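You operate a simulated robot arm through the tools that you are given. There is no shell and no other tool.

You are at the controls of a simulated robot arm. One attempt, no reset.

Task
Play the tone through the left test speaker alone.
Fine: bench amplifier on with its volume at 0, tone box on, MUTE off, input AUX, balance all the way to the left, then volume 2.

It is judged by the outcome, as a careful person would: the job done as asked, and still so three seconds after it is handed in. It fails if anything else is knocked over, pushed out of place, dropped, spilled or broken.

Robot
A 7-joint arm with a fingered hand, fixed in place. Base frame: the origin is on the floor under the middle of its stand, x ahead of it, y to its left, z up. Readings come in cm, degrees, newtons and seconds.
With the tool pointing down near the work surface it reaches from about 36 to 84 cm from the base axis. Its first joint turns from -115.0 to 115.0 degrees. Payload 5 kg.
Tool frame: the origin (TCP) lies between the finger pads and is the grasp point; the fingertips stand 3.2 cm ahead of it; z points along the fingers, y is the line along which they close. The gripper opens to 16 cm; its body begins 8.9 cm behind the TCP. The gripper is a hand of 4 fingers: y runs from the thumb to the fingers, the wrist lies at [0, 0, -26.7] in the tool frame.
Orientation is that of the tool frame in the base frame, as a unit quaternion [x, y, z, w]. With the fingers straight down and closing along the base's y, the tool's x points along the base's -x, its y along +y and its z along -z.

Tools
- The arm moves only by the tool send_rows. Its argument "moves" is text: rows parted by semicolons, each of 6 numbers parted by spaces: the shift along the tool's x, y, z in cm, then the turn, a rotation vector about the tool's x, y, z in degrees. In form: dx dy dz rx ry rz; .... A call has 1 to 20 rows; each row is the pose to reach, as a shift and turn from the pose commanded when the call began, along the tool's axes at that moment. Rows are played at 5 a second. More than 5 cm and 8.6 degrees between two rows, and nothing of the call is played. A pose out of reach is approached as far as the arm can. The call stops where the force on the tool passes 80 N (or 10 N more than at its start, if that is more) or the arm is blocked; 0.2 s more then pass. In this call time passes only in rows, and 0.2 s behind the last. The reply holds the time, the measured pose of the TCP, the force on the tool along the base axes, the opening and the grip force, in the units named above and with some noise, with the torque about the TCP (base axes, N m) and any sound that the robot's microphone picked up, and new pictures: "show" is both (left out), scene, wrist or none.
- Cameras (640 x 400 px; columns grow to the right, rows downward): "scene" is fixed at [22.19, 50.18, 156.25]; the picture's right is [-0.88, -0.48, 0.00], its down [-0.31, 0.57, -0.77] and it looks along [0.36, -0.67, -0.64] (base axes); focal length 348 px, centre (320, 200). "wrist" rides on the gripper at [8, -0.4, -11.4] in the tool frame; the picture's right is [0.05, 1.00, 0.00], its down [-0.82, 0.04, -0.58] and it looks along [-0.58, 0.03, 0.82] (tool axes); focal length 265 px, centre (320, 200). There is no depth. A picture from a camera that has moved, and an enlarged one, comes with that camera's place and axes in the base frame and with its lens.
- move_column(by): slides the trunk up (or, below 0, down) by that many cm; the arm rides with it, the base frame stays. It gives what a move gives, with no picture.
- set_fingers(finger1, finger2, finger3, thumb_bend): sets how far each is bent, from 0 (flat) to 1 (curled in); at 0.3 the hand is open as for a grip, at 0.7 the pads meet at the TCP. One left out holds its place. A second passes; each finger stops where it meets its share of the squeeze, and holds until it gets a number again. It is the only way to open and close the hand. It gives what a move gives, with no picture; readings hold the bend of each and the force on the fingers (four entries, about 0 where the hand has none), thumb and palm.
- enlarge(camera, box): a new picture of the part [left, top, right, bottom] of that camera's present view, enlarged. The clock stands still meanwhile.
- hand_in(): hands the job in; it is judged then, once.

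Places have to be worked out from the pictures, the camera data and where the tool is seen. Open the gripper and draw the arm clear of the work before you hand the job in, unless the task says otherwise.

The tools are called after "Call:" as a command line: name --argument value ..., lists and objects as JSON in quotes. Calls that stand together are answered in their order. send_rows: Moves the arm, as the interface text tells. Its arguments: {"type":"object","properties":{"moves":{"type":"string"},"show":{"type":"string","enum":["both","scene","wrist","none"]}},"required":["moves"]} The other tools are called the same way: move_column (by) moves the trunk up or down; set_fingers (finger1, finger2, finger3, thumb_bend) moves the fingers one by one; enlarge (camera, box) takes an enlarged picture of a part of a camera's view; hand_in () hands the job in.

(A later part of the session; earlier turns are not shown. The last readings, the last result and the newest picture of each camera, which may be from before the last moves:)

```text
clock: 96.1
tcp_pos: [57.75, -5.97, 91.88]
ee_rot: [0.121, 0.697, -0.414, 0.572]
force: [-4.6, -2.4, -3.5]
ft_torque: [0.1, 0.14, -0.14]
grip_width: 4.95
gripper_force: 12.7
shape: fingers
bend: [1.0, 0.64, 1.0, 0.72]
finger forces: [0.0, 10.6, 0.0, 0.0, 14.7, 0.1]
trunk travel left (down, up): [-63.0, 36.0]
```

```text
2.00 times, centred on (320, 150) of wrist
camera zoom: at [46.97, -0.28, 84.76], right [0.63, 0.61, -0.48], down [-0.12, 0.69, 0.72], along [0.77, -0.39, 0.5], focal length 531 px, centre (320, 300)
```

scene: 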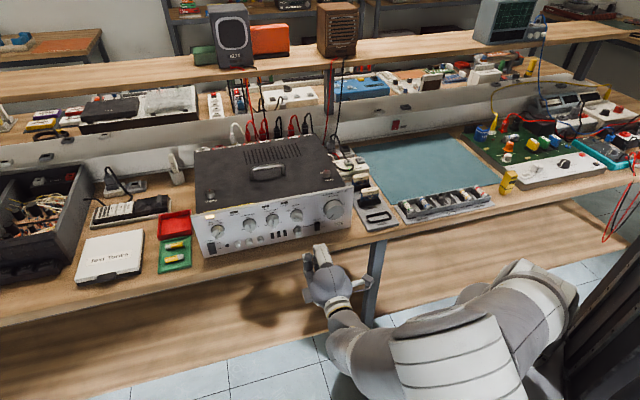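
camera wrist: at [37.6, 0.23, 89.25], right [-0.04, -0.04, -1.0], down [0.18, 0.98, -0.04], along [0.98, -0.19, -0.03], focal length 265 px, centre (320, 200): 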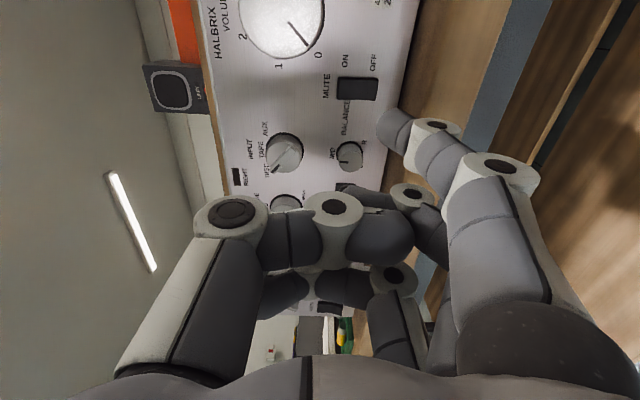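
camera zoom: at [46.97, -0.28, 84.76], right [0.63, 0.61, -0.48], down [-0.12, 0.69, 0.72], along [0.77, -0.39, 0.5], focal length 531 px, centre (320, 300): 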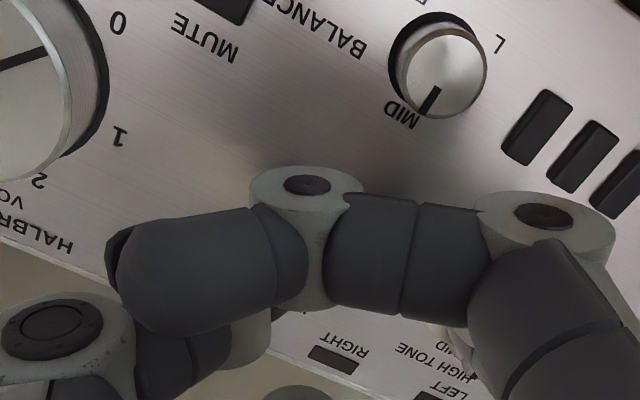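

It turned: the mark moved from DISC toward TAPE with a balanced grip. Continue clockwise another 40°.

Call:
send_rows --moves "0 0 0 0 0 8; 0 0 0 0 0 16; 0 0 0 0 0 24; 0 0 0 0 0 32; 0 0 0 0 0 40" --show "none"

Call:
enlarge --camera "scene" --box '[260, 190, 340, 245]'

```text
clock: 97.3
tcp_pos: [57.7, -5.77, 91.83]
ee_rot: [0.352, 0.614, -0.192, 0.68]
force: [-2.2, 2.5, -11.7]
ft_torque: [0.23, 0.29, -0.01]
grip_width: 4.93
gripper_force: 13.5
shape: fingers
bend: [1.0, 0.64, 1.0, 0.72]
finger forces: [0.1, 10.6, 0.1, 0.0, 16.0, 0.0]
trunk travel left (down, up): [-63.0, 36.0]
```

```text
7.27 times, centred on (300, 218) of scene
camera zoom: at [22.19, 50.18, 156.25], right [-0.88, -0.48, 0.0], down [-0.31, 0.57, -0.77], along [0.36, -0.67, -0.64], focal length 2533 px, centre (466, 73)
```

zoom: 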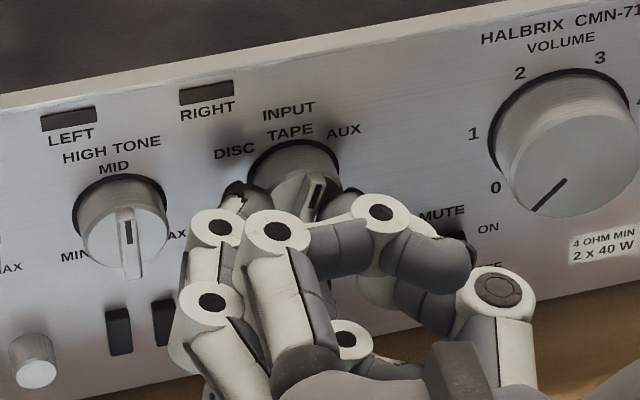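

Mark now just past TAPE, no slip. Continue +32° to AUX.

Call:
send_rows --moves "0 0 0 0 0 8; 0 0 0 0 0 16; 0 0 0 0 0 24; 0 0 0 0 0 32" --show "none"

Call:
enlarge --camera "scene" --box '[260, 190, 340, 245]'

```text
clock: 98.3
tcp_pos: [57.62, -5.9, 91.84]
ee_rot: [0.508, 0.491, 0.001, 0.708]
force: [-4.0, 4.3, -5.4]
ft_torque: [-0.08, 0.23, 0.03]
grip_width: 4.96
gripper_force: 13.6
shape: fingers
bend: [1.0, 0.64, 1.0, 0.72]
finger forces: [0.0, 11.3, 0.0, 0.0, 16.1, 0.1]
trunk travel left (down, up): [-63.0, 36.0]
```

```text
7.27 times, centred on (300, 218) of scene
camera zoom: at [22.19, 50.18, 156.25], right [-0.88, -0.48, 0.0], down [-0.31, 0.57, -0.77], along [0.36, -0.67, -0.64], focal length 2533 px, centre (466, 73)
```

zoom: 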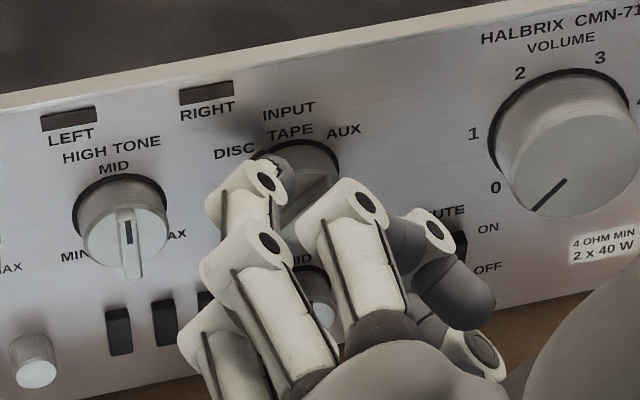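

The bar should be near +46°. Nudge +5° more to make sure it reaches AUX, and check the torque.

Call:
send_rows --moves "0 0 0 0 0 5" --show "none"

Call:
set_fingers --finger2 0.52 --thumb_bend 0.52

Call:
enlarge --camera "scene" --box '[260, 190, 340, 245]'

```text
clock: 98.7
tcp_pos: [57.62, -5.91, 91.92]
ee_rot: [0.529, 0.468, 0.031, 0.707]
force: [-8.4, 4.1, -2.6]
ft_torque: [-0.14, 0.2, -0.06]
grip_width: 4.94
gripper_force: 14.5
shape: fingers
bend: [1.0, 0.64, 1.0, 0.72]
finger forces: [0.0, 11.0, 0.0, 0.0, 17.9, 0.1]
trunk travel left (down, up): [-63.0, 36.0]
```

```text
clock: 99.7
tcp_pos: [57.7, -5.93, 91.78]
ee_rot: [0.529, 0.469, 0.031, 0.706]
force: [-0.7, -0.1, 0.1]
ft_torque: [-0.02, 0.02, 0.03]
grip_width: 6.04
gripper_force: 0.1
shape: fingers
bend: [1.0, 0.52, 1.0, 0.52]
finger forces: [0.0, 0.0, 0.0, 0.0, 0.1, 0.0]
trunk travel left (down, up): [-63.0, 36.0]
```

```text
7.27 times, centred on (300, 218) of scene
camera zoom: at [22.19, 50.18, 156.25], right [-0.88, -0.48, 0.0], down [-0.31, 0.57, -0.77], along [0.36, -0.67, -0.64], focal length 2533 px, centre (466, 73)
```

zoom: 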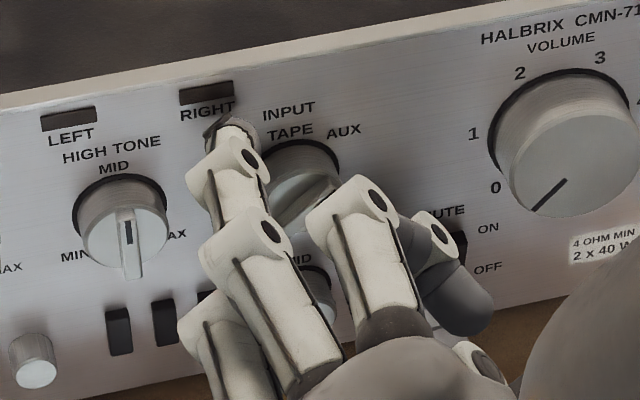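

Released without disturbance. Back off 7 cm, open finger1 for viewing and read the INPUT pointer.

Call:
send_rows --moves "0 0 -1.5 0 0 0; 0 0 -3.5 0 0 0; 0 0 -5.5 0 0 0; 0 0 -7.5 0 0 0" --show "none"

Call:
set_fingers --finger1 0.1

Call:
enlarge --camera "wrist" --box '[0, 0, 640, 400]'

Call:
enlarge --camera "wrist" --box '[230, 50, 410, 180]'

Call:
enlarge --camera "scene" --box '[260, 190, 340, 245]'

```text
clock: 100.7
tcp_pos: [52.56, -0.46, 91.93]
ee_rot: [0.53, 0.468, 0.031, 0.706]
force: [0.0, 0.8, 1.0]
ft_torque: [-0.04, 0.0, 0.02]
grip_width: 6.04
gripper_force: 0.1
shape: fingers
bend: [1.0, 0.52, 1.0, 0.52]
finger forces: [0.0, 0.0, 0.0, 0.1, 0.0, 0.0]
trunk travel left (down, up): [-63.0, 36.0]
```

```text
clock: 101.7
tcp_pos: [52.37, -0.49, 91.88]
ee_rot: [0.529, 0.469, 0.031, 0.707]
force: [0.4, 1.0, -0.6]
ft_torque: [0.0, 0.01, 0.01]
grip_width: 15.11
gripper_force: 0.1
shape: fingers
bend: [0.1, 0.52, 1.0, 0.52]
finger forces: [0.1, 0.0, 0.0, 0.0, 0.1, 0.0]
trunk travel left (down, up): [-63.0, 36.0]
```

```text
1.00 times, centred on (320, 200) of wrist (not enlarged: the box is as wide or as high as the picture)
camera zoom: at [48.79, 12.02, 86.49], right [0.48, 0.47, 0.74], down [-0.84, -0.01, 0.55], along [0.26, -0.89, 0.39], focal length 265 px, centre (320, 200)
```

zoom: 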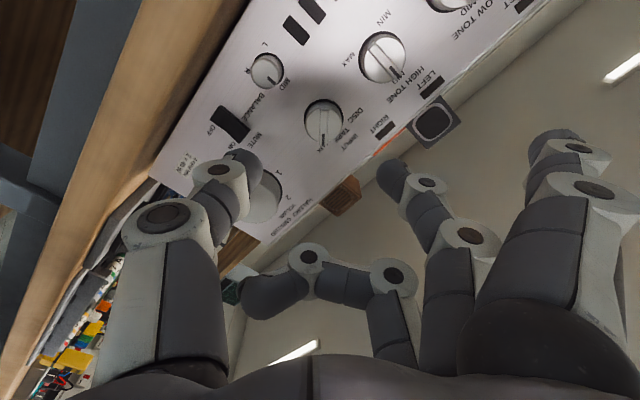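

```text
3.08 times, centred on (320, 115) of wrist
camera zoom: at [48.79, 12.02, 86.49], right [0.48, 0.47, 0.74], down [-0.84, -0.01, 0.55], along [0.26, -0.89, 0.39], focal length 817 px, centre (320, 462)
```

zoom: 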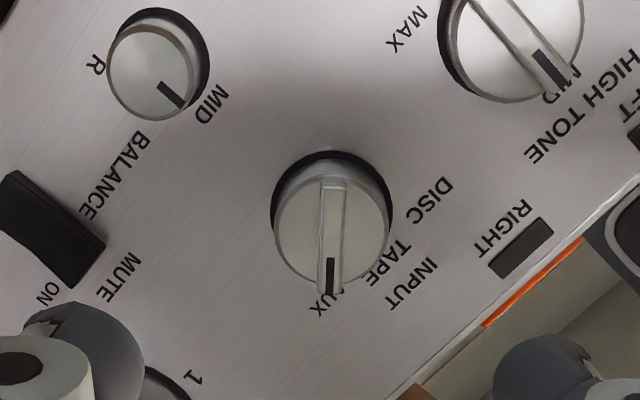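

```text
7.27 times, centred on (300, 218) of scene
camera zoom: at [22.19, 50.18, 156.25], right [-0.88, -0.48, 0.0], down [-0.31, 0.57, -0.77], along [0.36, -0.67, -0.64], focal length 2533 px, centre (466, 73)
```

zoom: 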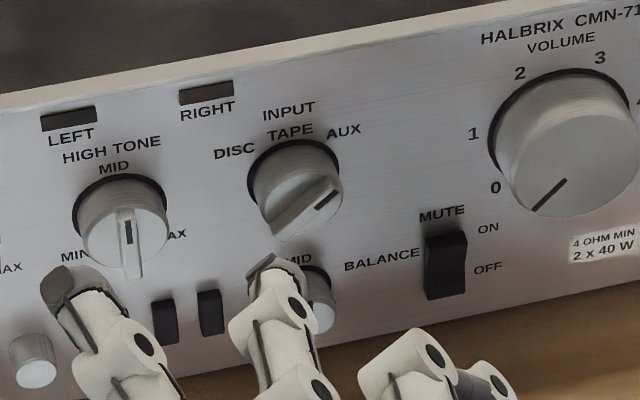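

INPUT now points to AUX. Next is BALANCE, which is low (z≈86), so I must know the bench top and edge; I'll inspect the panel bottom and bench edge.

Call:
enlarge --camera "scene" --box '[325, 205, 385, 250]'

Call:
enlarge --camera "wrist" --box '[60, 40, 280, 240]'

Call:
enlarge --camera "scene" --box '[180, 215, 260, 275]'

```text
8.89 times, centred on (355, 228) of scene
camera zoom: at [22.19, 50.18, 156.25], right [-0.88, -0.48, 0.0], down [-0.31, 0.57, -0.77], along [0.36, -0.67, -0.64], focal length 3096 px, centre (9, -44)
```

zoom: 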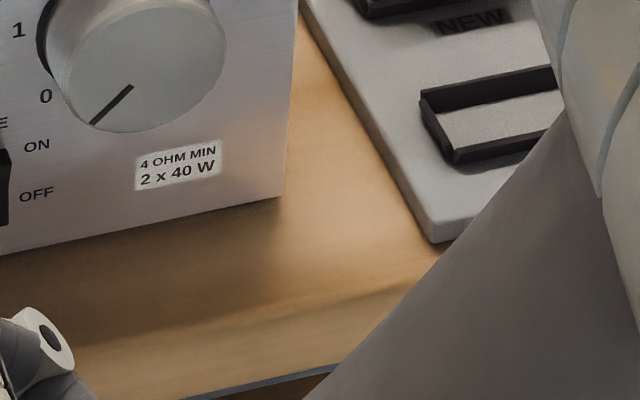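

```text
2.00 times, centred on (170, 140) of wrist
camera zoom: at [48.79, 12.02, 86.49], right [0.48, 0.47, 0.74], down [-0.84, -0.01, 0.55], along [0.26, -0.89, 0.39], focal length 531 px, centre (620, 320)
```

zoom: 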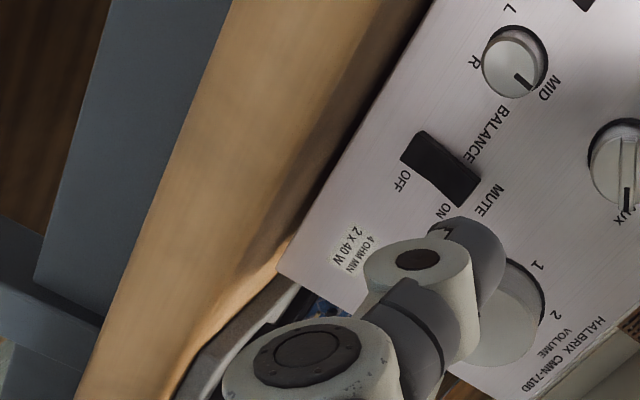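

```text
6.67 times, centred on (220, 245) of scene
camera zoom: at [22.19, 50.18, 156.25], right [-0.88, -0.48, 0.0], down [-0.31, 0.57, -0.77], along [0.36, -0.67, -0.64], focal length 2322 px, centre (987, -100)
```

zoom: 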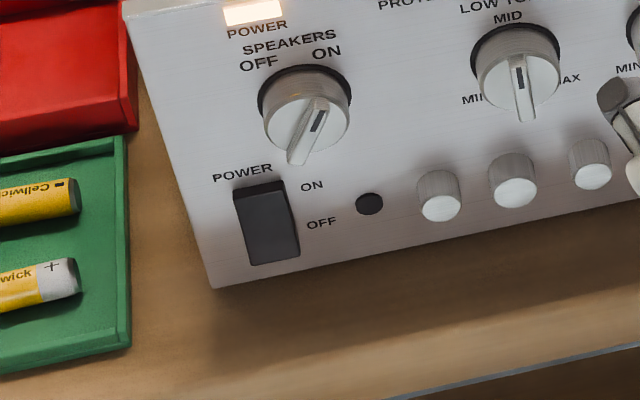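

The bench edge is only about 4 cm in front of the panel, so just the fingertips will be over it. I'll lower to BALANCE height (about 5.8 cm down) at standoff, keeping roll, and view it.

Call:
set_fingers --finger2 0.57 --thumb_bend 0.57

Call:
send_rows --moves "1.9 -2.1 0 0 0 0; 3.9 -4.3 0 0 0 0" --show "both"

Call:
enlarge --camera "wrist" --box '[230, 70, 410, 200]'

```text
clock: 102.7
tcp_pos: [52.52, -0.43, 91.87]
ee_rot: [0.529, 0.469, 0.031, 0.707]
force: [0.3, 0.7, -0.3]
ft_torque: [-0.01, 0.02, 0.0]
grip_width: 14.42
gripper_force: 0.1
shape: fingers
bend: [0.1, 0.56, 1.0, 0.56]
finger forces: [0.0, 0.0, 0.0, 0.0, 0.0, 0.0]
trunk travel left (down, up): [-63.0, 36.0]
```

```text
clock: 103.3
tcp_pos: [52.76, -0.33, 86.25]
ee_rot: [0.529, 0.469, 0.032, 0.707]
force: [-0.2, -0.4, 0.1]
ft_torque: [0.02, 0.05, -0.01]
grip_width: 14.43
gripper_force: 0.1
shape: fingers
bend: [0.1, 0.56, 1.0, 0.56]
finger forces: [0.1, 0.0, 0.0, 0.0, 0.0, 0.0]
trunk travel left (down, up): [-63.0, 36.0]
camera wrist: at [49.09, 12.12, 80.79], right [0.48, 0.47, 0.74], down [-0.84, -0.01, 0.55], along [0.26, -0.89, 0.39], focal length 265 px, centre (320, 200)
```

scene: 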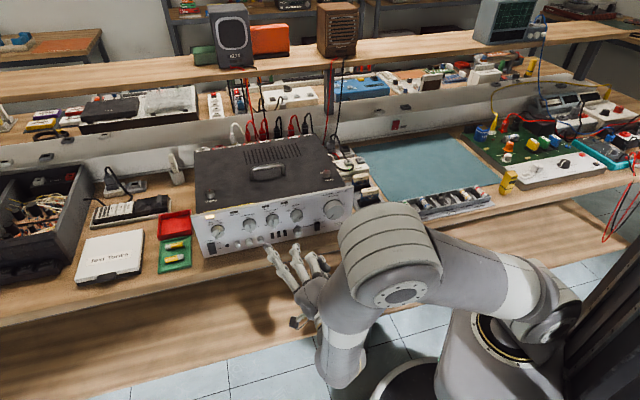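
wrist: 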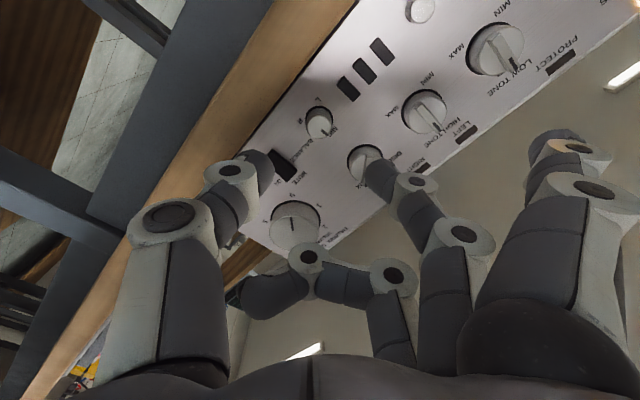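

```text
3.08 times, centred on (320, 135) of wrist
camera zoom: at [49.09, 12.12, 80.79], right [0.48, 0.47, 0.74], down [-0.84, -0.01, 0.55], along [0.26, -0.89, 0.39], focal length 817 px, centre (320, 400)
```

zoom: 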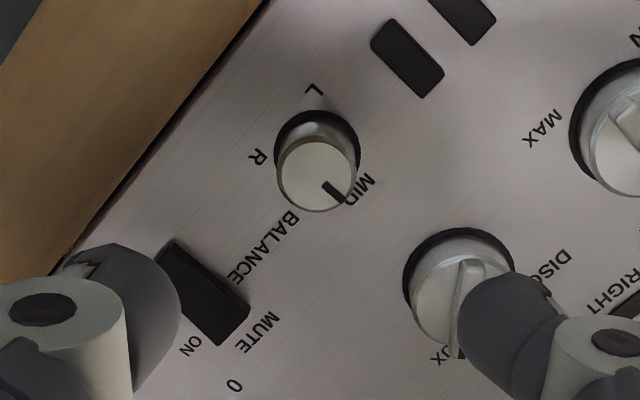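

BALANCE is centred at tool (0.5, -0.1). I'll narrow finger and thumb to 0.61, curl finger1, and advance with a 0.65 cm x-shift.

Call:
set_fingers --finger1 1 --finger2 0.6 --thumb_bend 0.6

Call:
send_rows --moves "0.3 0 2.5 0 0 0; 0.65 0 5 0 0 0; 0.65 0 6 0 0 0" --show "none"

Call:
enlarge --camera "scene" --box '[260, 190, 340, 255]'

Call:
enlarge --camera "wrist" --box '[160, 50, 480, 250]'

```text
clock: 104.3
tcp_pos: [52.76, -0.45, 86.27]
ee_rot: [0.53, 0.469, 0.031, 0.706]
force: [0.0, -0.3, -0.5]
ft_torque: [0.03, 0.0, 0.03]
grip_width: 5.51
gripper_force: 0.0
shape: fingers
bend: [1.0, 0.6, 1.0, 0.6]
finger forces: [0.0, 0.1, 0.0, 0.0, 0.0, 0.1]
trunk travel left (down, up): [-63.0, 36.0]
```

```text
clock: 105.1
tcp_pos: [57.2, -4.33, 85.75]
ee_rot: [0.529, 0.469, 0.031, 0.707]
force: [-4.1, 3.1, 6.2]
ft_torque: [-0.07, 0.2, -0.12]
grip_width: 5.45
gripper_force: 4.3
shape: fingers
bend: [1.0, 0.6, 1.0, 0.61]
finger forces: [0.0, 0.1, 0.1, 0.0, 7.5, 0.0]
trunk travel left (down, up): [-63.0, 36.0]
```

```text
6.15 times, centred on (300, 222) of scene
camera zoom: at [22.19, 50.18, 156.25], right [-0.88, -0.48, 0.0], down [-0.31, 0.57, -0.77], along [0.36, -0.67, -0.64], focal length 2144 px, centre (443, 62)
```

zoom: 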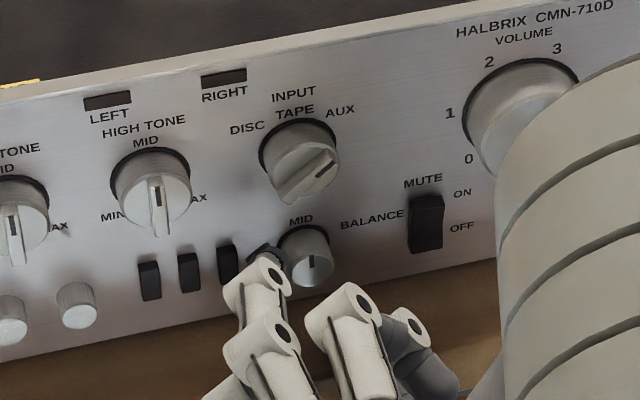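

```text
2.00 times, centred on (320, 150) of wrist
camera zoom: at [53.54, 8.13, 80.36], right [0.48, 0.47, 0.74], down [-0.84, -0.01, 0.55], along [0.26, -0.89, 0.39], focal length 531 px, centre (320, 300)
```

zoom: 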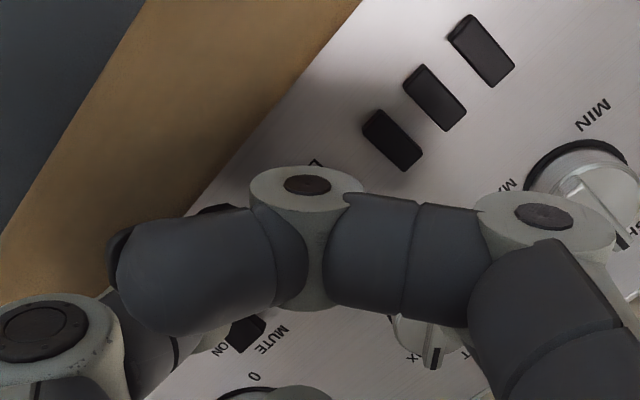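

The thumb touched the bench edge (upward 6 N). I'll back off 2.5 cm, roll 12° so the grip line is closer to horizontal, and retry.

Call:
send_rows --moves "0 0 -1.2 0 0 0; 0 0 -2.5 0 0 0; 0 0 -2.5 0 0 -6; 0 0 -2.5 0 0 -12" --show "none"

Call:
set_fingers --finger1 0.1

Call:
enlarge --camera "wrist" --box '[230, 70, 410, 200]'

Call:
enlarge --camera "scene" --box '[260, 190, 340, 255]'

```text
clock: 106.1
tcp_pos: [55.47, -2.46, 85.62]
ee_rot: [0.476, 0.522, -0.043, 0.706]
force: [-0.7, 0.0, 0.1]
ft_torque: [0.02, 0.03, 0.01]
grip_width: 5.53
gripper_force: 0.0
shape: fingers
bend: [1.0, 0.6, 1.0, 0.6]
finger forces: [0.0, 0.0, 0.1, 0.0, 0.1, 0.0]
trunk travel left (down, up): [-63.0, 36.0]
```

```text
clock: 107.1
tcp_pos: [55.57, -2.42, 85.67]
ee_rot: [0.477, 0.522, -0.042, 0.706]
force: [0.0, 0.7, 0.1]
ft_torque: [-0.02, 0.0, 0.0]
grip_width: 13.54
gripper_force: 0.1
shape: fingers
bend: [0.1, 0.6, 1.0, 0.6]
finger forces: [0.1, 0.1, 0.0, 0.0, 0.1, 0.0]
trunk travel left (down, up): [-63.0, 36.0]
```

```text
3.08 times, centred on (320, 135) of wrist
camera zoom: at [50.96, 9.16, 79.11], right [0.58, 0.56, 0.59], down [-0.75, 0.08, 0.66], along [0.32, -0.82, 0.47], focal length 817 px, centre (320, 400)
```

zoom: 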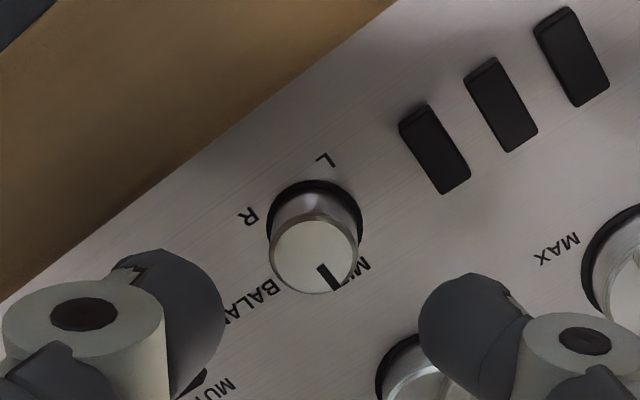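

```text
6.15 times, centred on (300, 222) of scene
camera zoom: at [22.19, 50.18, 156.25], right [-0.88, -0.48, 0.0], down [-0.31, 0.57, -0.77], along [0.36, -0.67, -0.64], focal length 2144 px, centre (443, 62)
```

zoom: 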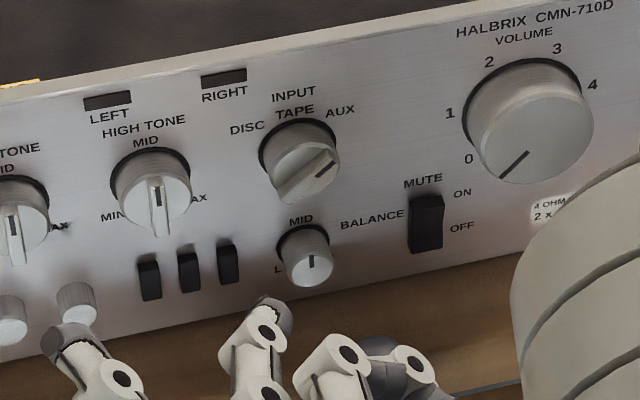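

BALANCE is untouched and well centred. Roll another -7° for bench clearance, curl finger1 and advance again in small steps.

Call:
set_fingers --finger1 1

Call:
send_rows --moves "0 0 0 0 0 -7; 0 0 1.2 0 0 -7; 0 0 2.4 0 0 -7; 0 0 3.2 0 0 -7" --show "none"

Call:
send_rows --moves "0 0 0.4 0 0 0; 0 0 0.8 0 0 0" --show "none"

```text
clock: 108.1
tcp_pos: [55.59, -2.33, 85.68]
ee_rot: [0.476, 0.522, -0.042, 0.706]
force: [-0.3, 0.8, 0.2]
ft_torque: [0.01, -0.03, 0.0]
grip_width: 5.49
gripper_force: 0.0
shape: fingers
bend: [1.0, 0.6, 1.0, 0.6]
finger forces: [0.1, 0.0, 0.1, 0.0, 0.0, 0.0]
trunk travel left (down, up): [-63.0, 36.0]
```

```text
clock: 109.1
tcp_pos: [57.76, -4.77, 85.64]
ee_rot: [0.444, 0.55, -0.087, 0.702]
force: [-0.6, 0.9, 0.5]
ft_torque: [0.02, 0.02, 0.0]
grip_width: 5.52
gripper_force: 0.1
shape: fingers
bend: [1.0, 0.6, 1.0, 0.6]
finger forces: [0.0, 0.0, 0.0, 0.0, 0.0, 0.0]
trunk travel left (down, up): [-63.0, 36.0]
```

```text
clock: 109.7
tcp_pos: [58.38, -5.34, 85.71]
ee_rot: [0.444, 0.55, -0.087, 0.702]
force: [0.3, 0.6, 0.2]
ft_torque: [0.0, 0.02, -0.02]
grip_width: 5.5
gripper_force: 0.1
shape: fingers
bend: [1.0, 0.6, 1.0, 0.6]
finger forces: [0.0, 0.1, 0.1, 0.0, 0.0, 0.0]
trunk travel left (down, up): [-63.0, 36.0]
```

No contact this time, TCP at grasp depth. Close onto the BALANCE knob.

Call:
set_fingers --finger2 0.82 --thumb_bend 0.82

Call:
enlarge --camera "scene" --box '[260, 190, 340, 255]'

```text
clock: 110.7
tcp_pos: [58.31, -5.37, 85.64]
ee_rot: [0.445, 0.55, -0.087, 0.701]
force: [-19.9, -0.7, -16.6]
ft_torque: [0.48, 0.35, -0.6]
grip_width: 4.84
gripper_force: 23.2
shape: fingers
bend: [1.0, 0.69, 1.0, 0.75]
finger forces: [0.1, 5.7, 0.1, 0.0, 42.0, 0.1]
trunk travel left (down, up): [-63.0, 36.0]
```

```text
6.15 times, centred on (300, 222) of scene
camera zoom: at [22.19, 50.18, 156.25], right [-0.88, -0.48, 0.0], down [-0.31, 0.57, -0.77], along [0.36, -0.67, -0.64], focal length 2144 px, centre (443, 62)
```

zoom: 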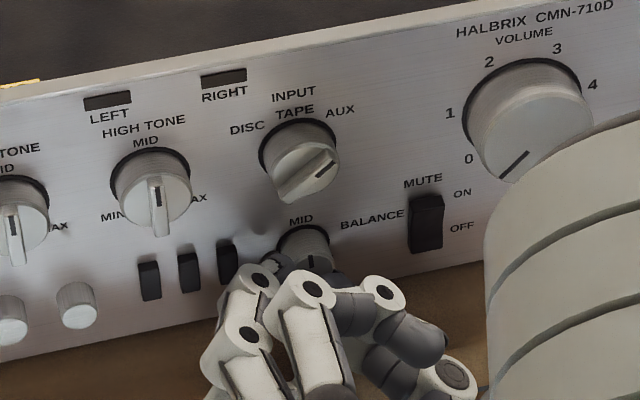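

Thumb is loaded at 42 N vs finger 6 N, so I shift 0.25 cm toward the thumb to balance before turning.

Call:
send_rows --moves "0 -0.13 0 0 0 0; 0 -0.25 0 0 0 0" --show "none"

```text
clock: 111.3
tcp_pos: [58.13, -5.5, 85.54]
ee_rot: [0.444, 0.55, -0.085, 0.702]
force: [-12.1, 1.7, -12.4]
ft_torque: [0.33, 0.23, -0.31]
grip_width: 4.84
gripper_force: 20.8
shape: fingers
bend: [1.0, 0.69, 1.0, 0.75]
finger forces: [0.0, 8.7, 0.1, 0.1, 33.8, 0.0]
trunk travel left (down, up): [-63.0, 36.0]
```

Still biased; another 0.25 cm toward the thumb.

Call:
send_rows --moves "0 -0.13 0 0 0 0; 0 -0.25 0 0 0 0" --show "none"

```text
clock: 111.9
tcp_pos: [58.12, -5.57, 85.49]
ee_rot: [0.445, 0.549, -0.085, 0.702]
force: [-5.3, 1.5, -4.4]
ft_torque: [0.09, 0.07, 0.0]
grip_width: 4.84
gripper_force: 18.1
shape: fingers
bend: [1.0, 0.69, 1.0, 0.75]
finger forces: [0.0, 14.4, 0.0, 0.1, 21.5, 0.0]
trunk travel left (down, up): [-63.0, 36.0]
```

Balanced now (14/21 N). Turn counter-clockwise 24° and look.

Call:
send_rows --moves "0 0 0 0 0 -8; 0 0 0 0 0 -16; 0 0 0 0 0 -24" --show "none"

Call:
enlarge --camera "scene" --box '[270, 200, 330, 250]'

```text
clock: 112.7
tcp_pos: [58.07, -5.66, 85.5]
ee_rot: [0.32, 0.63, -0.231, 0.669]
force: [-5.2, -2.4, -0.2]
ft_torque: [0.02, -0.02, -0.1]
grip_width: 4.83
gripper_force: 16.1
shape: fingers
bend: [1.0, 0.69, 1.0, 0.75]
finger forces: [0.1, 12.6, 0.0, 0.1, 19.2, 0.0]
trunk travel left (down, up): [-63.0, 36.0]
```

```text
8.00 times, centred on (300, 225) of scene
camera zoom: at [22.19, 50.18, 156.25], right [-0.88, -0.48, 0.0], down [-0.31, 0.57, -0.77], along [0.36, -0.67, -0.64], focal length 2787 px, centre (480, 0)
```

zoom: 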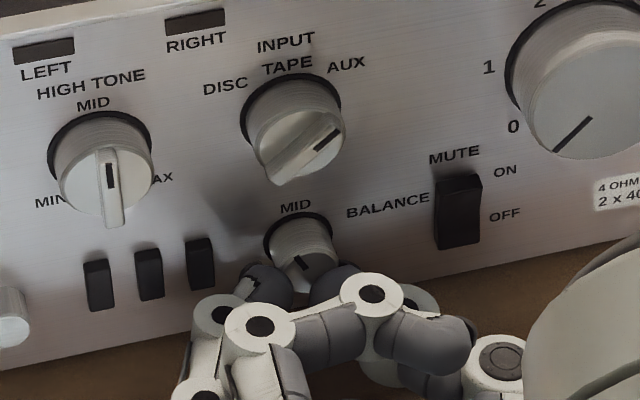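

The BALANCE mark moved left. Continue another 48° counter-clockwise.

Call:
send_rows --moves "0 0 0 0 0 -8; 0 0 0 0 0 -16; 0 0 0 0 0 -24; 0 0 0 0 0 -32; 0 0 0 0 0 -40; 0 0 0 0 0 -48" --show "none"

Call:
enlarge --camera "scene" --box '[270, 200, 330, 250]'

```text
clock: 114.1
tcp_pos: [57.88, -5.72, 85.63]
ee_rot: [0.038, 0.705, -0.483, 0.517]
force: [-16.7, -6.6, 8.3]
ft_torque: [-0.09, -0.28, -0.56]
grip_width: 4.86
gripper_force: 16.5
shape: fingers
bend: [1.0, 0.69, 1.0, 0.74]
finger forces: [0.0, 6.2, 0.0, 0.0, 27.4, 0.0]
trunk travel left (down, up): [-63.0, 36.0]
```

```text
8.00 times, centred on (300, 225) of scene
camera zoom: at [22.19, 50.18, 156.25], right [-0.88, -0.48, 0.0], down [-0.31, 0.57, -0.77], along [0.36, -0.67, -0.64], focal length 2787 px, centre (480, 0)
```

zoom: 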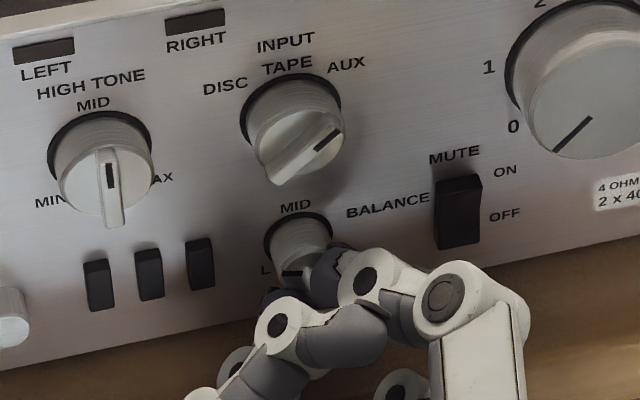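

Mark now points left (about -75°). Release, roll back 72° with the fingers open around the knob, and regrasp for the rest.

Call:
set_fingers --finger2 0.6 --thumb_bend 0.6

Call:
send_rows --moves "0 0 -0.5 0 0 0; 0 0 -1 0 0 0; 0 0 -1.5 0 0 0; 0 0 -3 0 0 0" --show "none"

Call:
enlarge --camera "scene" --box '[270, 200, 330, 250]'

```text
clock: 115.1
tcp_pos: [57.85, -5.33, 85.65]
ee_rot: [0.037, 0.704, -0.482, 0.52]
force: [-22.1, 40.7, 18.0]
ft_torque: [0.33, -0.65, -0.01]
grip_width: 5.04
gripper_force: 27.8
shape: fingers
bend: [1.0, 0.63, 1.0, 0.67]
finger forces: [0.0, 18.1, 0.0, 0.1, 37.8, 0.0]
trunk travel left (down, up): [-63.0, 36.0]
```

```text
clock: 116.1
tcp_pos: [55.9, -3.44, 85.45]
ee_rot: [0.036, 0.707, -0.482, 0.517]
force: [-0.1, -0.2, -0.7]
ft_torque: [0.02, 0.01, -0.01]
grip_width: 5.53
gripper_force: 0.1
shape: fingers
bend: [1.0, 0.6, 1.0, 0.6]
finger forces: [0.0, 0.0, 0.0, 0.0, 0.0, 0.0]
trunk travel left (down, up): [-63.0, 36.0]
```

```text
8.00 times, centred on (300, 225) of scene
camera zoom: at [22.19, 50.18, 156.25], right [-0.88, -0.48, 0.0], down [-0.31, 0.57, -0.77], along [0.36, -0.67, -0.64], focal length 2787 px, centre (480, 0)
```

zoom: 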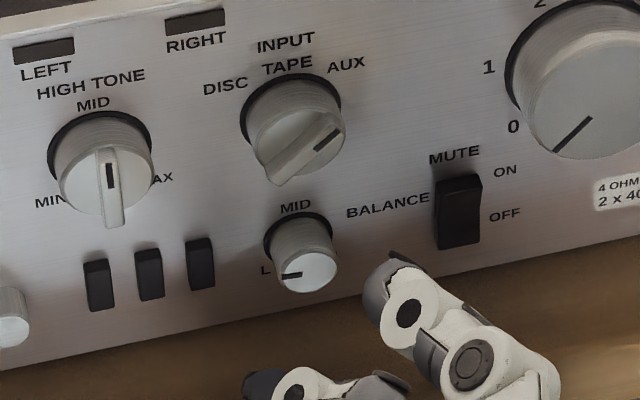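

The opening pressed the tips on the panel (they extend while opening), so I'll grip shallower next time; the amp hasn't moved. BALANCE is at about -85°. Roll back +72° here and check alignment.

Call:
send_rows --moves "0 0 -0.5 0 0 8; 0 0 -1 0 0 16; 0 0 -1 0 0 24; 0 0 -1 0 0 32; 0 0 -1 0 0 40; 0 0 -1 0 0 48; 0 0 -1 0 0 56; 0 0 -1 0 0 64; 0 0 -1 0 0 72" --show "none"

Call:
set_fingers --finger1 0.1

Call:
enlarge --camera "wrist" --box '[230, 70, 410, 200]'

Call:
enlarge --camera "scene" --box '[180, 170, 360, 270]'

```text
clock: 118.1
tcp_pos: [55.16, -2.67, 85.27]
ee_rot: [0.445, 0.549, -0.086, 0.702]
force: [-0.2, 0.2, -0.2]
ft_torque: [0.02, 0.0, -0.01]
grip_width: 5.51
gripper_force: 0.0
shape: fingers
bend: [1.0, 0.6, 1.0, 0.6]
finger forces: [0.0, 0.0, 0.0, 0.1, 0.0, 0.0]
trunk travel left (down, up): [-63.0, 36.0]
```

```text
clock: 119.1
tcp_pos: [55.29, -2.71, 85.31]
ee_rot: [0.445, 0.55, -0.085, 0.702]
force: [-0.5, 0.2, -0.1]
ft_torque: [-0.03, -0.03, 0.0]
grip_width: 13.54
gripper_force: 0.1
shape: fingers
bend: [0.1, 0.6, 1.0, 0.6]
finger forces: [0.0, 0.0, 0.1, 0.1, 0.0, 0.0]
trunk travel left (down, up): [-63.0, 36.0]
```

```text
3.08 times, centred on (320, 135) of wrist
camera zoom: at [50.05, 8.29, 78.35], right [0.63, 0.61, 0.49], down [-0.69, 0.14, 0.71], along [0.37, -0.78, 0.51], focal length 817 px, centre (320, 400)
```

zoom: 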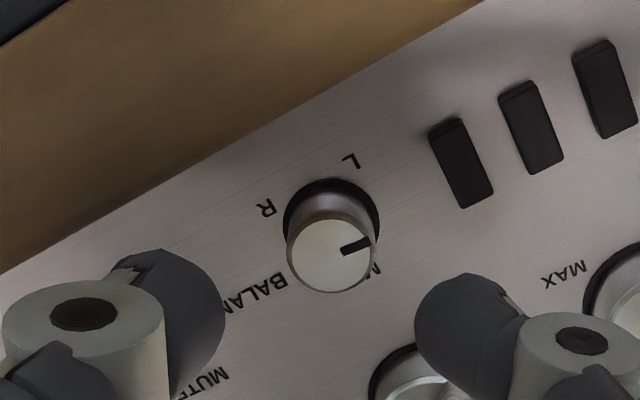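

```text
3.56 times, centred on (270, 220) of scene
camera zoom: at [22.19, 50.18, 156.25], right [-0.88, -0.48, 0.0], down [-0.31, 0.57, -0.77], along [0.36, -0.67, -0.64], focal length 1238 px, centre (498, 129)
```

zoom: 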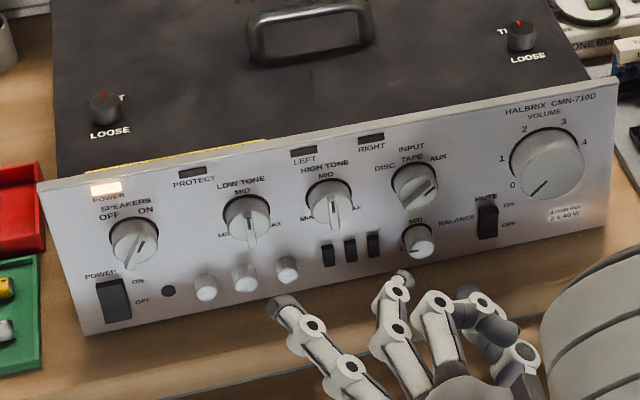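

Amp unmoved; BALANCE is at about -78° and centred right for the balanced grip. Regrasp at a slightly shallower depth.

Call:
set_fingers --finger1 1

Call:
send_rows --moves "0 0 1.2 0 0 0; 0 0 2.4 0 0 0; 0 0 3.3 0 0 0" --show "none"

Call:
set_fingers --finger2 0.82 --thumb_bend 0.82

```text
clock: 120.1
tcp_pos: [55.3, -2.82, 85.39]
ee_rot: [0.445, 0.549, -0.085, 0.702]
force: [-0.2, 0.0, -0.5]
ft_torque: [0.0, -0.02, -0.01]
grip_width: 5.51
gripper_force: 0.1
shape: fingers
bend: [1.0, 0.6, 1.0, 0.6]
finger forces: [0.0, 0.1, 0.1, 0.0, 0.0, 0.1]
trunk travel left (down, up): [-63.0, 36.0]
```

```text
clock: 120.9
tcp_pos: [57.61, -5.08, 85.42]
ee_rot: [0.445, 0.55, -0.086, 0.702]
force: [-0.6, 0.2, 0.6]
ft_torque: [-0.05, 0.05, 0.0]
grip_width: 5.53
gripper_force: 0.2
shape: fingers
bend: [1.0, 0.6, 1.0, 0.6]
finger forces: [0.1, 0.0, 0.0, 0.0, 0.7, 0.0]
trunk travel left (down, up): [-63.0, 36.0]
```

```text
clock: 121.9
tcp_pos: [57.55, -5.12, 85.32]
ee_rot: [0.444, 0.55, -0.086, 0.702]
force: [-0.5, 0.1, -0.4]
ft_torque: [0.03, -0.01, 0.04]
grip_width: 4.75
gripper_force: 0.2
shape: fingers
bend: [1.0, 0.71, 1.0, 0.78]
finger forces: [0.0, 0.1, 0.1, 0.1, 0.0, 0.0]
trunk travel left (down, up): [-63.0, 36.0]
```

Fingers stopped at 0.71/0.78 with no force; check whether they missed the knob.

Call:
enlarge --camera "scene" --box '[270, 200, 330, 250]'

Call:
enlarge --camera "wrist" --box '[160, 50, 480, 250]'

```text
8.00 times, centred on (300, 225) of scene
camera zoom: at [22.19, 50.18, 156.25], right [-0.88, -0.48, 0.0], down [-0.31, 0.57, -0.77], along [0.36, -0.67, -0.64], focal length 2787 px, centre (480, 0)
```

zoom: 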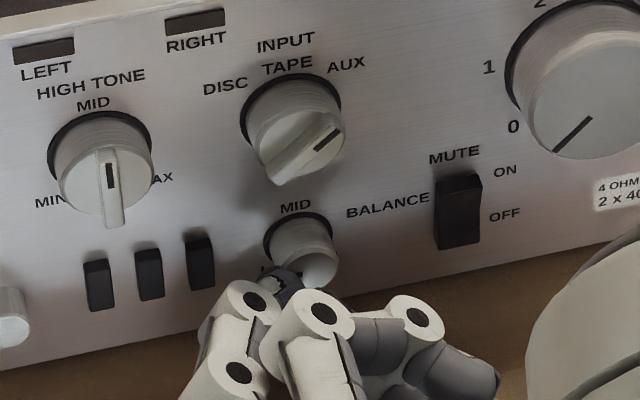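

```text
2.00 times, centred on (320, 150) of wrist
camera zoom: at [52.43, 5.89, 78.34], right [0.63, 0.61, 0.48], down [-0.69, 0.14, 0.71], along [0.37, -0.78, 0.51], focal length 531 px, centre (320, 300)
```

zoom: 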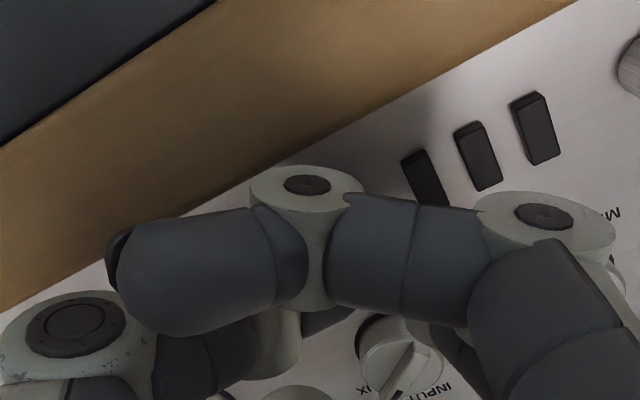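

The tips met in front of the knob: too shallow. Reopen, go 0.5 cm deeper, and close again.

Call:
set_fingers --finger2 0.6 --thumb_bend 0.6

Call:
send_rows --moves "0 0.1 0.25 0 0 0; 0 0.12 0.5 0 0 0" --show "none"

Call:
set_fingers --finger2 0.82 --thumb_bend 0.82

```text
clock: 122.9
tcp_pos: [57.68, -5.09, 85.48]
ee_rot: [0.445, 0.549, -0.086, 0.702]
force: [-0.6, 0.4, 2.5]
ft_torque: [-0.03, 0.01, 0.02]
grip_width: 5.51
gripper_force: 0.1
shape: fingers
bend: [1.0, 0.6, 1.0, 0.6]
finger forces: [0.0, 0.1, 0.0, 0.0, 0.9, 0.0]
trunk travel left (down, up): [-63.0, 36.0]
```

```text
clock: 123.5
tcp_pos: [58.03, -5.28, 85.44]
ee_rot: [0.445, 0.55, -0.086, 0.702]
force: [-0.6, 0.6, 2.6]
ft_torque: [-0.01, 0.04, -0.06]
grip_width: 5.53
gripper_force: 0.8
shape: fingers
bend: [1.0, 0.6, 1.0, 0.6]
finger forces: [0.0, 0.0, 0.0, 0.1, 2.1, 0.0]
trunk travel left (down, up): [-63.0, 36.0]
```

```text
clock: 124.5
tcp_pos: [57.86, -5.26, 85.35]
ee_rot: [0.444, 0.551, -0.086, 0.701]
force: [-6.4, -1.4, -11.4]
ft_torque: [0.26, 0.19, -0.13]
grip_width: 4.9
gripper_force: 15.8
shape: fingers
bend: [1.0, 0.72, 1.0, 0.73]
finger forces: [0.1, 12.9, 0.0, 0.0, 19.0, 0.1]
trunk travel left (down, up): [-63.0, 36.0]
```

Gripped (13/19 N). Turn counter-clockwise about the knob's centre, 40° first.

Call:
send_rows --moves "-0.04 0 0 0 0 -8; -0.08 0.01 0 0 0 -16; -0.12 0.03 0 0 0 -24; -0.16 0.05 0 0 0 -32; -0.19 0.07 0 0 0 -40" --show "none"

Call:
enlarge --camera "scene" --box '[270, 200, 330, 250]'

```text
clock: 125.7
tcp_pos: [57.84, -5.48, 85.73]
ee_rot: [0.229, 0.669, -0.323, 0.629]
force: [-17.3, -0.8, -13.3]
ft_torque: [0.37, 0.25, -0.37]
grip_width: 4.89
gripper_force: 21.0
shape: fingers
bend: [1.0, 0.73, 1.0, 0.73]
finger forces: [0.1, 18.0, 0.0, 0.0, 22.6, 0.0]
trunk travel left (down, up): [-63.0, 36.0]
```

```text
8.00 times, centred on (300, 225) of scene
camera zoom: at [22.19, 50.18, 156.25], right [-0.88, -0.48, 0.0], down [-0.31, 0.57, -0.77], along [0.36, -0.67, -0.64], focal length 2787 px, centre (480, 0)
```

zoom: 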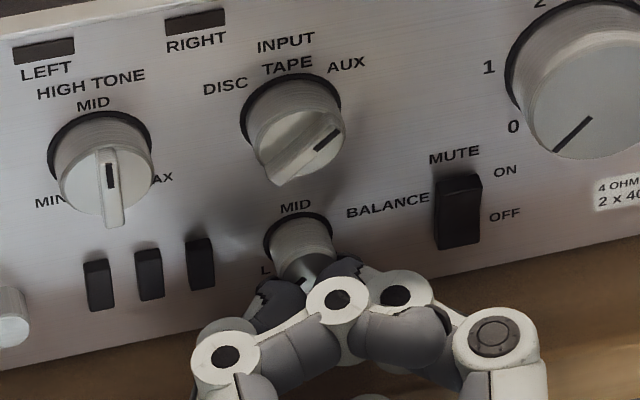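

Turning further; the mark is now low-left, mostly hidden. Continue -32° and watch for the stop.

Call:
send_rows --moves "-0.03 0.03 0 0 0 -8; -0.06 0.06 0 0 0 -16; -0.09 0.1 0 0 0 -24; -0.11 0.13 0 0 0 -32" --show "none"

Call:
enlarge --camera "scene" --box '[270, 200, 330, 250]'

```text
clock: 126.7
tcp_pos: [57.79, -5.29, 85.98]
ee_rot: [0.037, 0.705, -0.483, 0.518]
force: [-10.3, -5.7, 7.6]
ft_torque: [-0.08, -0.26, -0.35]
grip_width: 4.88
gripper_force: 16.4
shape: fingers
bend: [1.0, 0.72, 1.0, 0.73]
finger forces: [0.0, 11.2, 0.0, 0.0, 21.9, 0.1]
trunk travel left (down, up): [-63.0, 36.0]
```

```text
8.00 times, centred on (300, 225) of scene
camera zoom: at [22.19, 50.18, 156.25], right [-0.88, -0.48, 0.0], down [-0.31, 0.57, -0.77], along [0.36, -0.67, -0.64], focal length 2787 px, centre (480, 0)
```

zoom: 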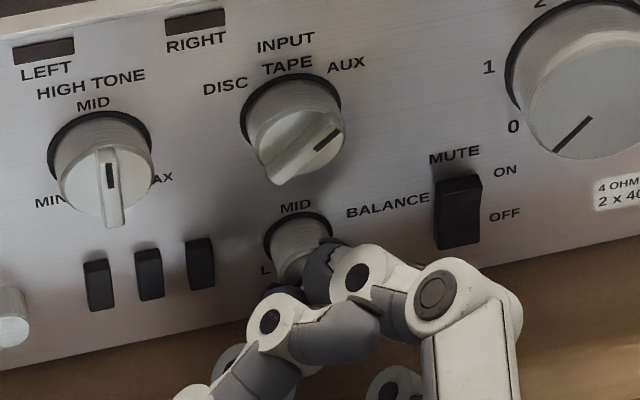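

Likely at or near the stop. Release gently: open slightly, retract, then open fully and view.

Call:
set_fingers --finger2 0.68 --thumb_bend 0.69

Call:
send_rows --moves "0 0 -0.5 0 0 0; 0 0 -1.2 0 0 0; 0 0 -2.5 0 0 0; 0 0 -4 0 0 0" --show "none"

Call:
set_fingers --finger1 0.1 --finger2 0.55 --thumb_bend 0.55

Call:
enlarge --camera "wrist" --box '[230, 70, 410, 200]'

Call:
enlarge --camera "scene" --box '[270, 200, 330, 250]'

```text
clock: 127.7
tcp_pos: [58.06, -5.21, 85.92]
ee_rot: [0.037, 0.706, -0.482, 0.518]
force: [-6.9, 7.9, 2.4]
ft_torque: [-0.13, -0.05, -0.06]
grip_width: 4.98
gripper_force: 5.7
shape: fingers
bend: [1.0, 0.68, 1.0, 0.71]
finger forces: [0.1, 0.3, 0.1, 0.0, 10.7, 0.1]
trunk travel left (down, up): [-63.0, 36.0]
```

```text
clock: 128.7
tcp_pos: [55.32, -2.34, 85.92]
ee_rot: [0.037, 0.706, -0.482, 0.518]
force: [-0.5, -0.4, -0.3]
ft_torque: [-0.03, -0.01, 0.01]
grip_width: 5.11
gripper_force: 0.1
shape: fingers
bend: [1.0, 0.68, 1.0, 0.69]
finger forces: [0.0, 0.0, 0.0, 0.1, 0.1, 0.1]
trunk travel left (down, up): [-63.0, 36.0]
```

```text
clock: 129.7
tcp_pos: [55.23, -2.39, 85.85]
ee_rot: [0.035, 0.707, -0.481, 0.518]
force: [0.7, 1.2, -0.1]
ft_torque: [-0.03, -0.01, 0.02]
grip_width: 14.51
gripper_force: 0.1
shape: fingers
bend: [0.1, 0.55, 1.0, 0.55]
finger forces: [0.0, 0.0, 0.1, 0.1, 0.0, 0.1]
trunk travel left (down, up): [-63.0, 36.0]
```

```text
3.08 times, centred on (320, 135) of wrist
camera zoom: at [43.29, 2.15, 79.9], right [0.53, 0.51, -0.68], down [0.0, 0.8, 0.6], along [0.85, -0.31, 0.42], focal length 817 px, centre (320, 400)
```

zoom: 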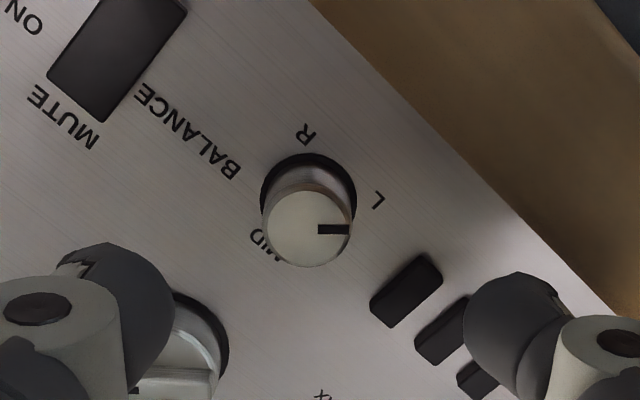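

```text
8.00 times, centred on (300, 225) of scene
camera zoom: at [22.19, 50.18, 156.25], right [-0.88, -0.48, 0.0], down [-0.31, 0.57, -0.77], along [0.36, -0.67, -0.64], focal length 2787 px, centre (480, 0)
```

zoom: 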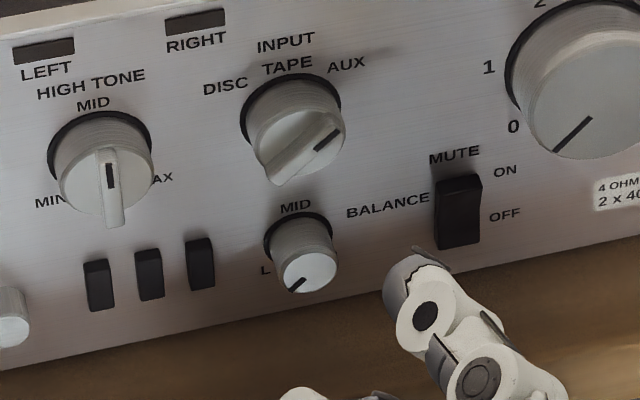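

BALANCE is at full left (-135°, pointing at L; same angle as the volume at its 0 stop). Now for volume: retreat and roll +28°, then yaw 10° as before.

Call:
set_fingers --finger1 1 --finger2 0.49 --thumb_bend 0.49

Call:
send_rows --moves "0 0 -1.7 0 0 0; 0 0 -3.4 0 0 7; 0 0 -3.4 0 0 14; 0 0 -3.4 0 0 21; 0 0 -3.4 0 0 28" --show "none"

Call:
send_rows --moves "0 0 0 4.7 1 0; 0 0 0 9.4 2 0" --show "none"

```text
clock: 130.7
tcp_pos: [55.12, -2.27, 85.71]
ee_rot: [0.037, 0.706, -0.481, 0.518]
force: [-0.2, 0.2, -0.2]
ft_torque: [-0.01, 0.02, -0.04]
grip_width: 6.26
gripper_force: 0.0
shape: fingers
bend: [1.0, 0.49, 1.0, 0.49]
finger forces: [0.1, 0.0, 0.0, 0.0, 0.0, 0.0]
trunk travel left (down, up): [-63.0, 36.0]
```

```text
clock: 131.9
tcp_pos: [52.75, 0.1, 85.76]
ee_rot: [0.207, 0.676, -0.342, 0.619]
force: [0.1, 0.2, 0.6]
ft_torque: [0.0, -0.03, -0.02]
grip_width: 6.25
gripper_force: 0.1
shape: fingers
bend: [1.0, 0.49, 1.0, 0.49]
finger forces: [0.1, 0.0, 0.0, 0.0, 0.0, 0.0]
trunk travel left (down, up): [-63.0, 36.0]
```

```text
clock: 132.5
tcp_pos: [52.83, -0.14, 85.87]
ee_rot: [0.262, 0.657, -0.394, 0.587]
force: [-0.2, 0.8, 0.1]
ft_torque: [0.04, -0.04, 0.0]
grip_width: 6.24
gripper_force: 0.2
shape: fingers
bend: [1.0, 0.49, 1.0, 0.49]
finger forces: [0.0, 0.1, 0.1, 0.0, 0.0, 0.0]
trunk travel left (down, up): [-63.0, 36.0]
```

Orientation is right (roll 168°, yaw 10°). Move up and right to the standoff in front of the volume knob.

Call:
send_rows --moves "-1.4 -3.1 0.4 0 0 0; -2.7 -6.3 0.9 0 0 0; -4.1 -9.4 1.35 0 0 0" --show "none"

Call:
set_fingers --finger1 0.1

Call:
enlarge --camera "wrist" --box '[220, 40, 420, 190]'

Call:
enlarge --camera "wrist" --box '[0, 0, 640, 400]'

```text
clock: 133.3
tcp_pos: [47.0, -6.09, 91.74]
ee_rot: [0.263, 0.656, -0.393, 0.588]
force: [1.3, 0.4, 0.2]
ft_torque: [0.02, 0.0, -0.03]
grip_width: 6.29
gripper_force: 0.2
shape: fingers
bend: [1.0, 0.49, 1.0, 0.49]
finger forces: [0.0, 0.0, 0.0, 0.1, 0.0, 0.0]
trunk travel left (down, up): [-63.0, 36.0]
```

```text
clock: 134.3
tcp_pos: [47.07, -5.95, 91.78]
ee_rot: [0.263, 0.656, -0.393, 0.588]
force: [-0.1, 0.9, -0.3]
ft_torque: [-0.05, 0.01, -0.01]
grip_width: 15.77
gripper_force: 0.0
shape: fingers
bend: [0.1, 0.49, 1.0, 0.49]
finger forces: [0.0, 0.0, 0.0, 0.0, 0.0, 0.0]
trunk travel left (down, up): [-63.0, 36.0]
```

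```text
2.67 times, centred on (320, 115) of wrist
camera zoom: at [38.77, 2.36, 83.86], right [0.8, 0.55, -0.26], down [-0.15, 0.6, 0.79], along [0.58, -0.59, 0.56], focal length 708 px, centre (320, 427)
```

zoom: 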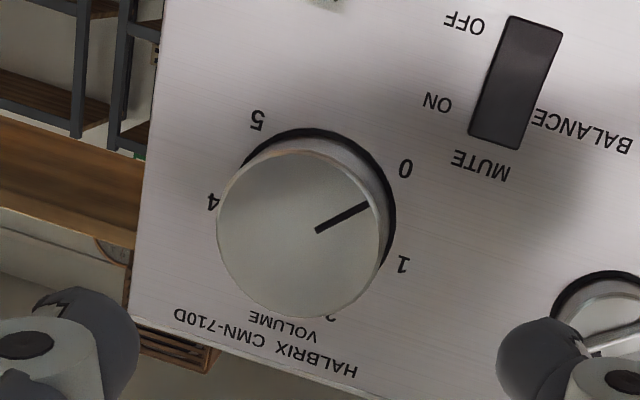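

```text
1.00 times, centred on (320, 200) of wrist (not enlarged: the box is as wide or as high as the picture)
camera zoom: at [38.77, 2.36, 83.86], right [0.8, 0.55, -0.26], down [-0.15, 0.6, 0.79], along [0.58, -0.59, 0.56], focal length 265 px, centre (320, 200)
```

zoom: 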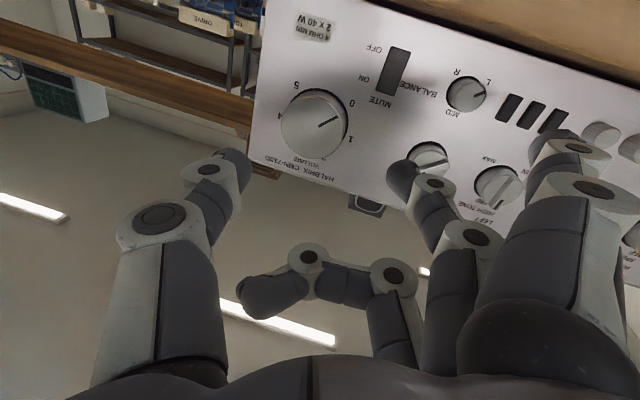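

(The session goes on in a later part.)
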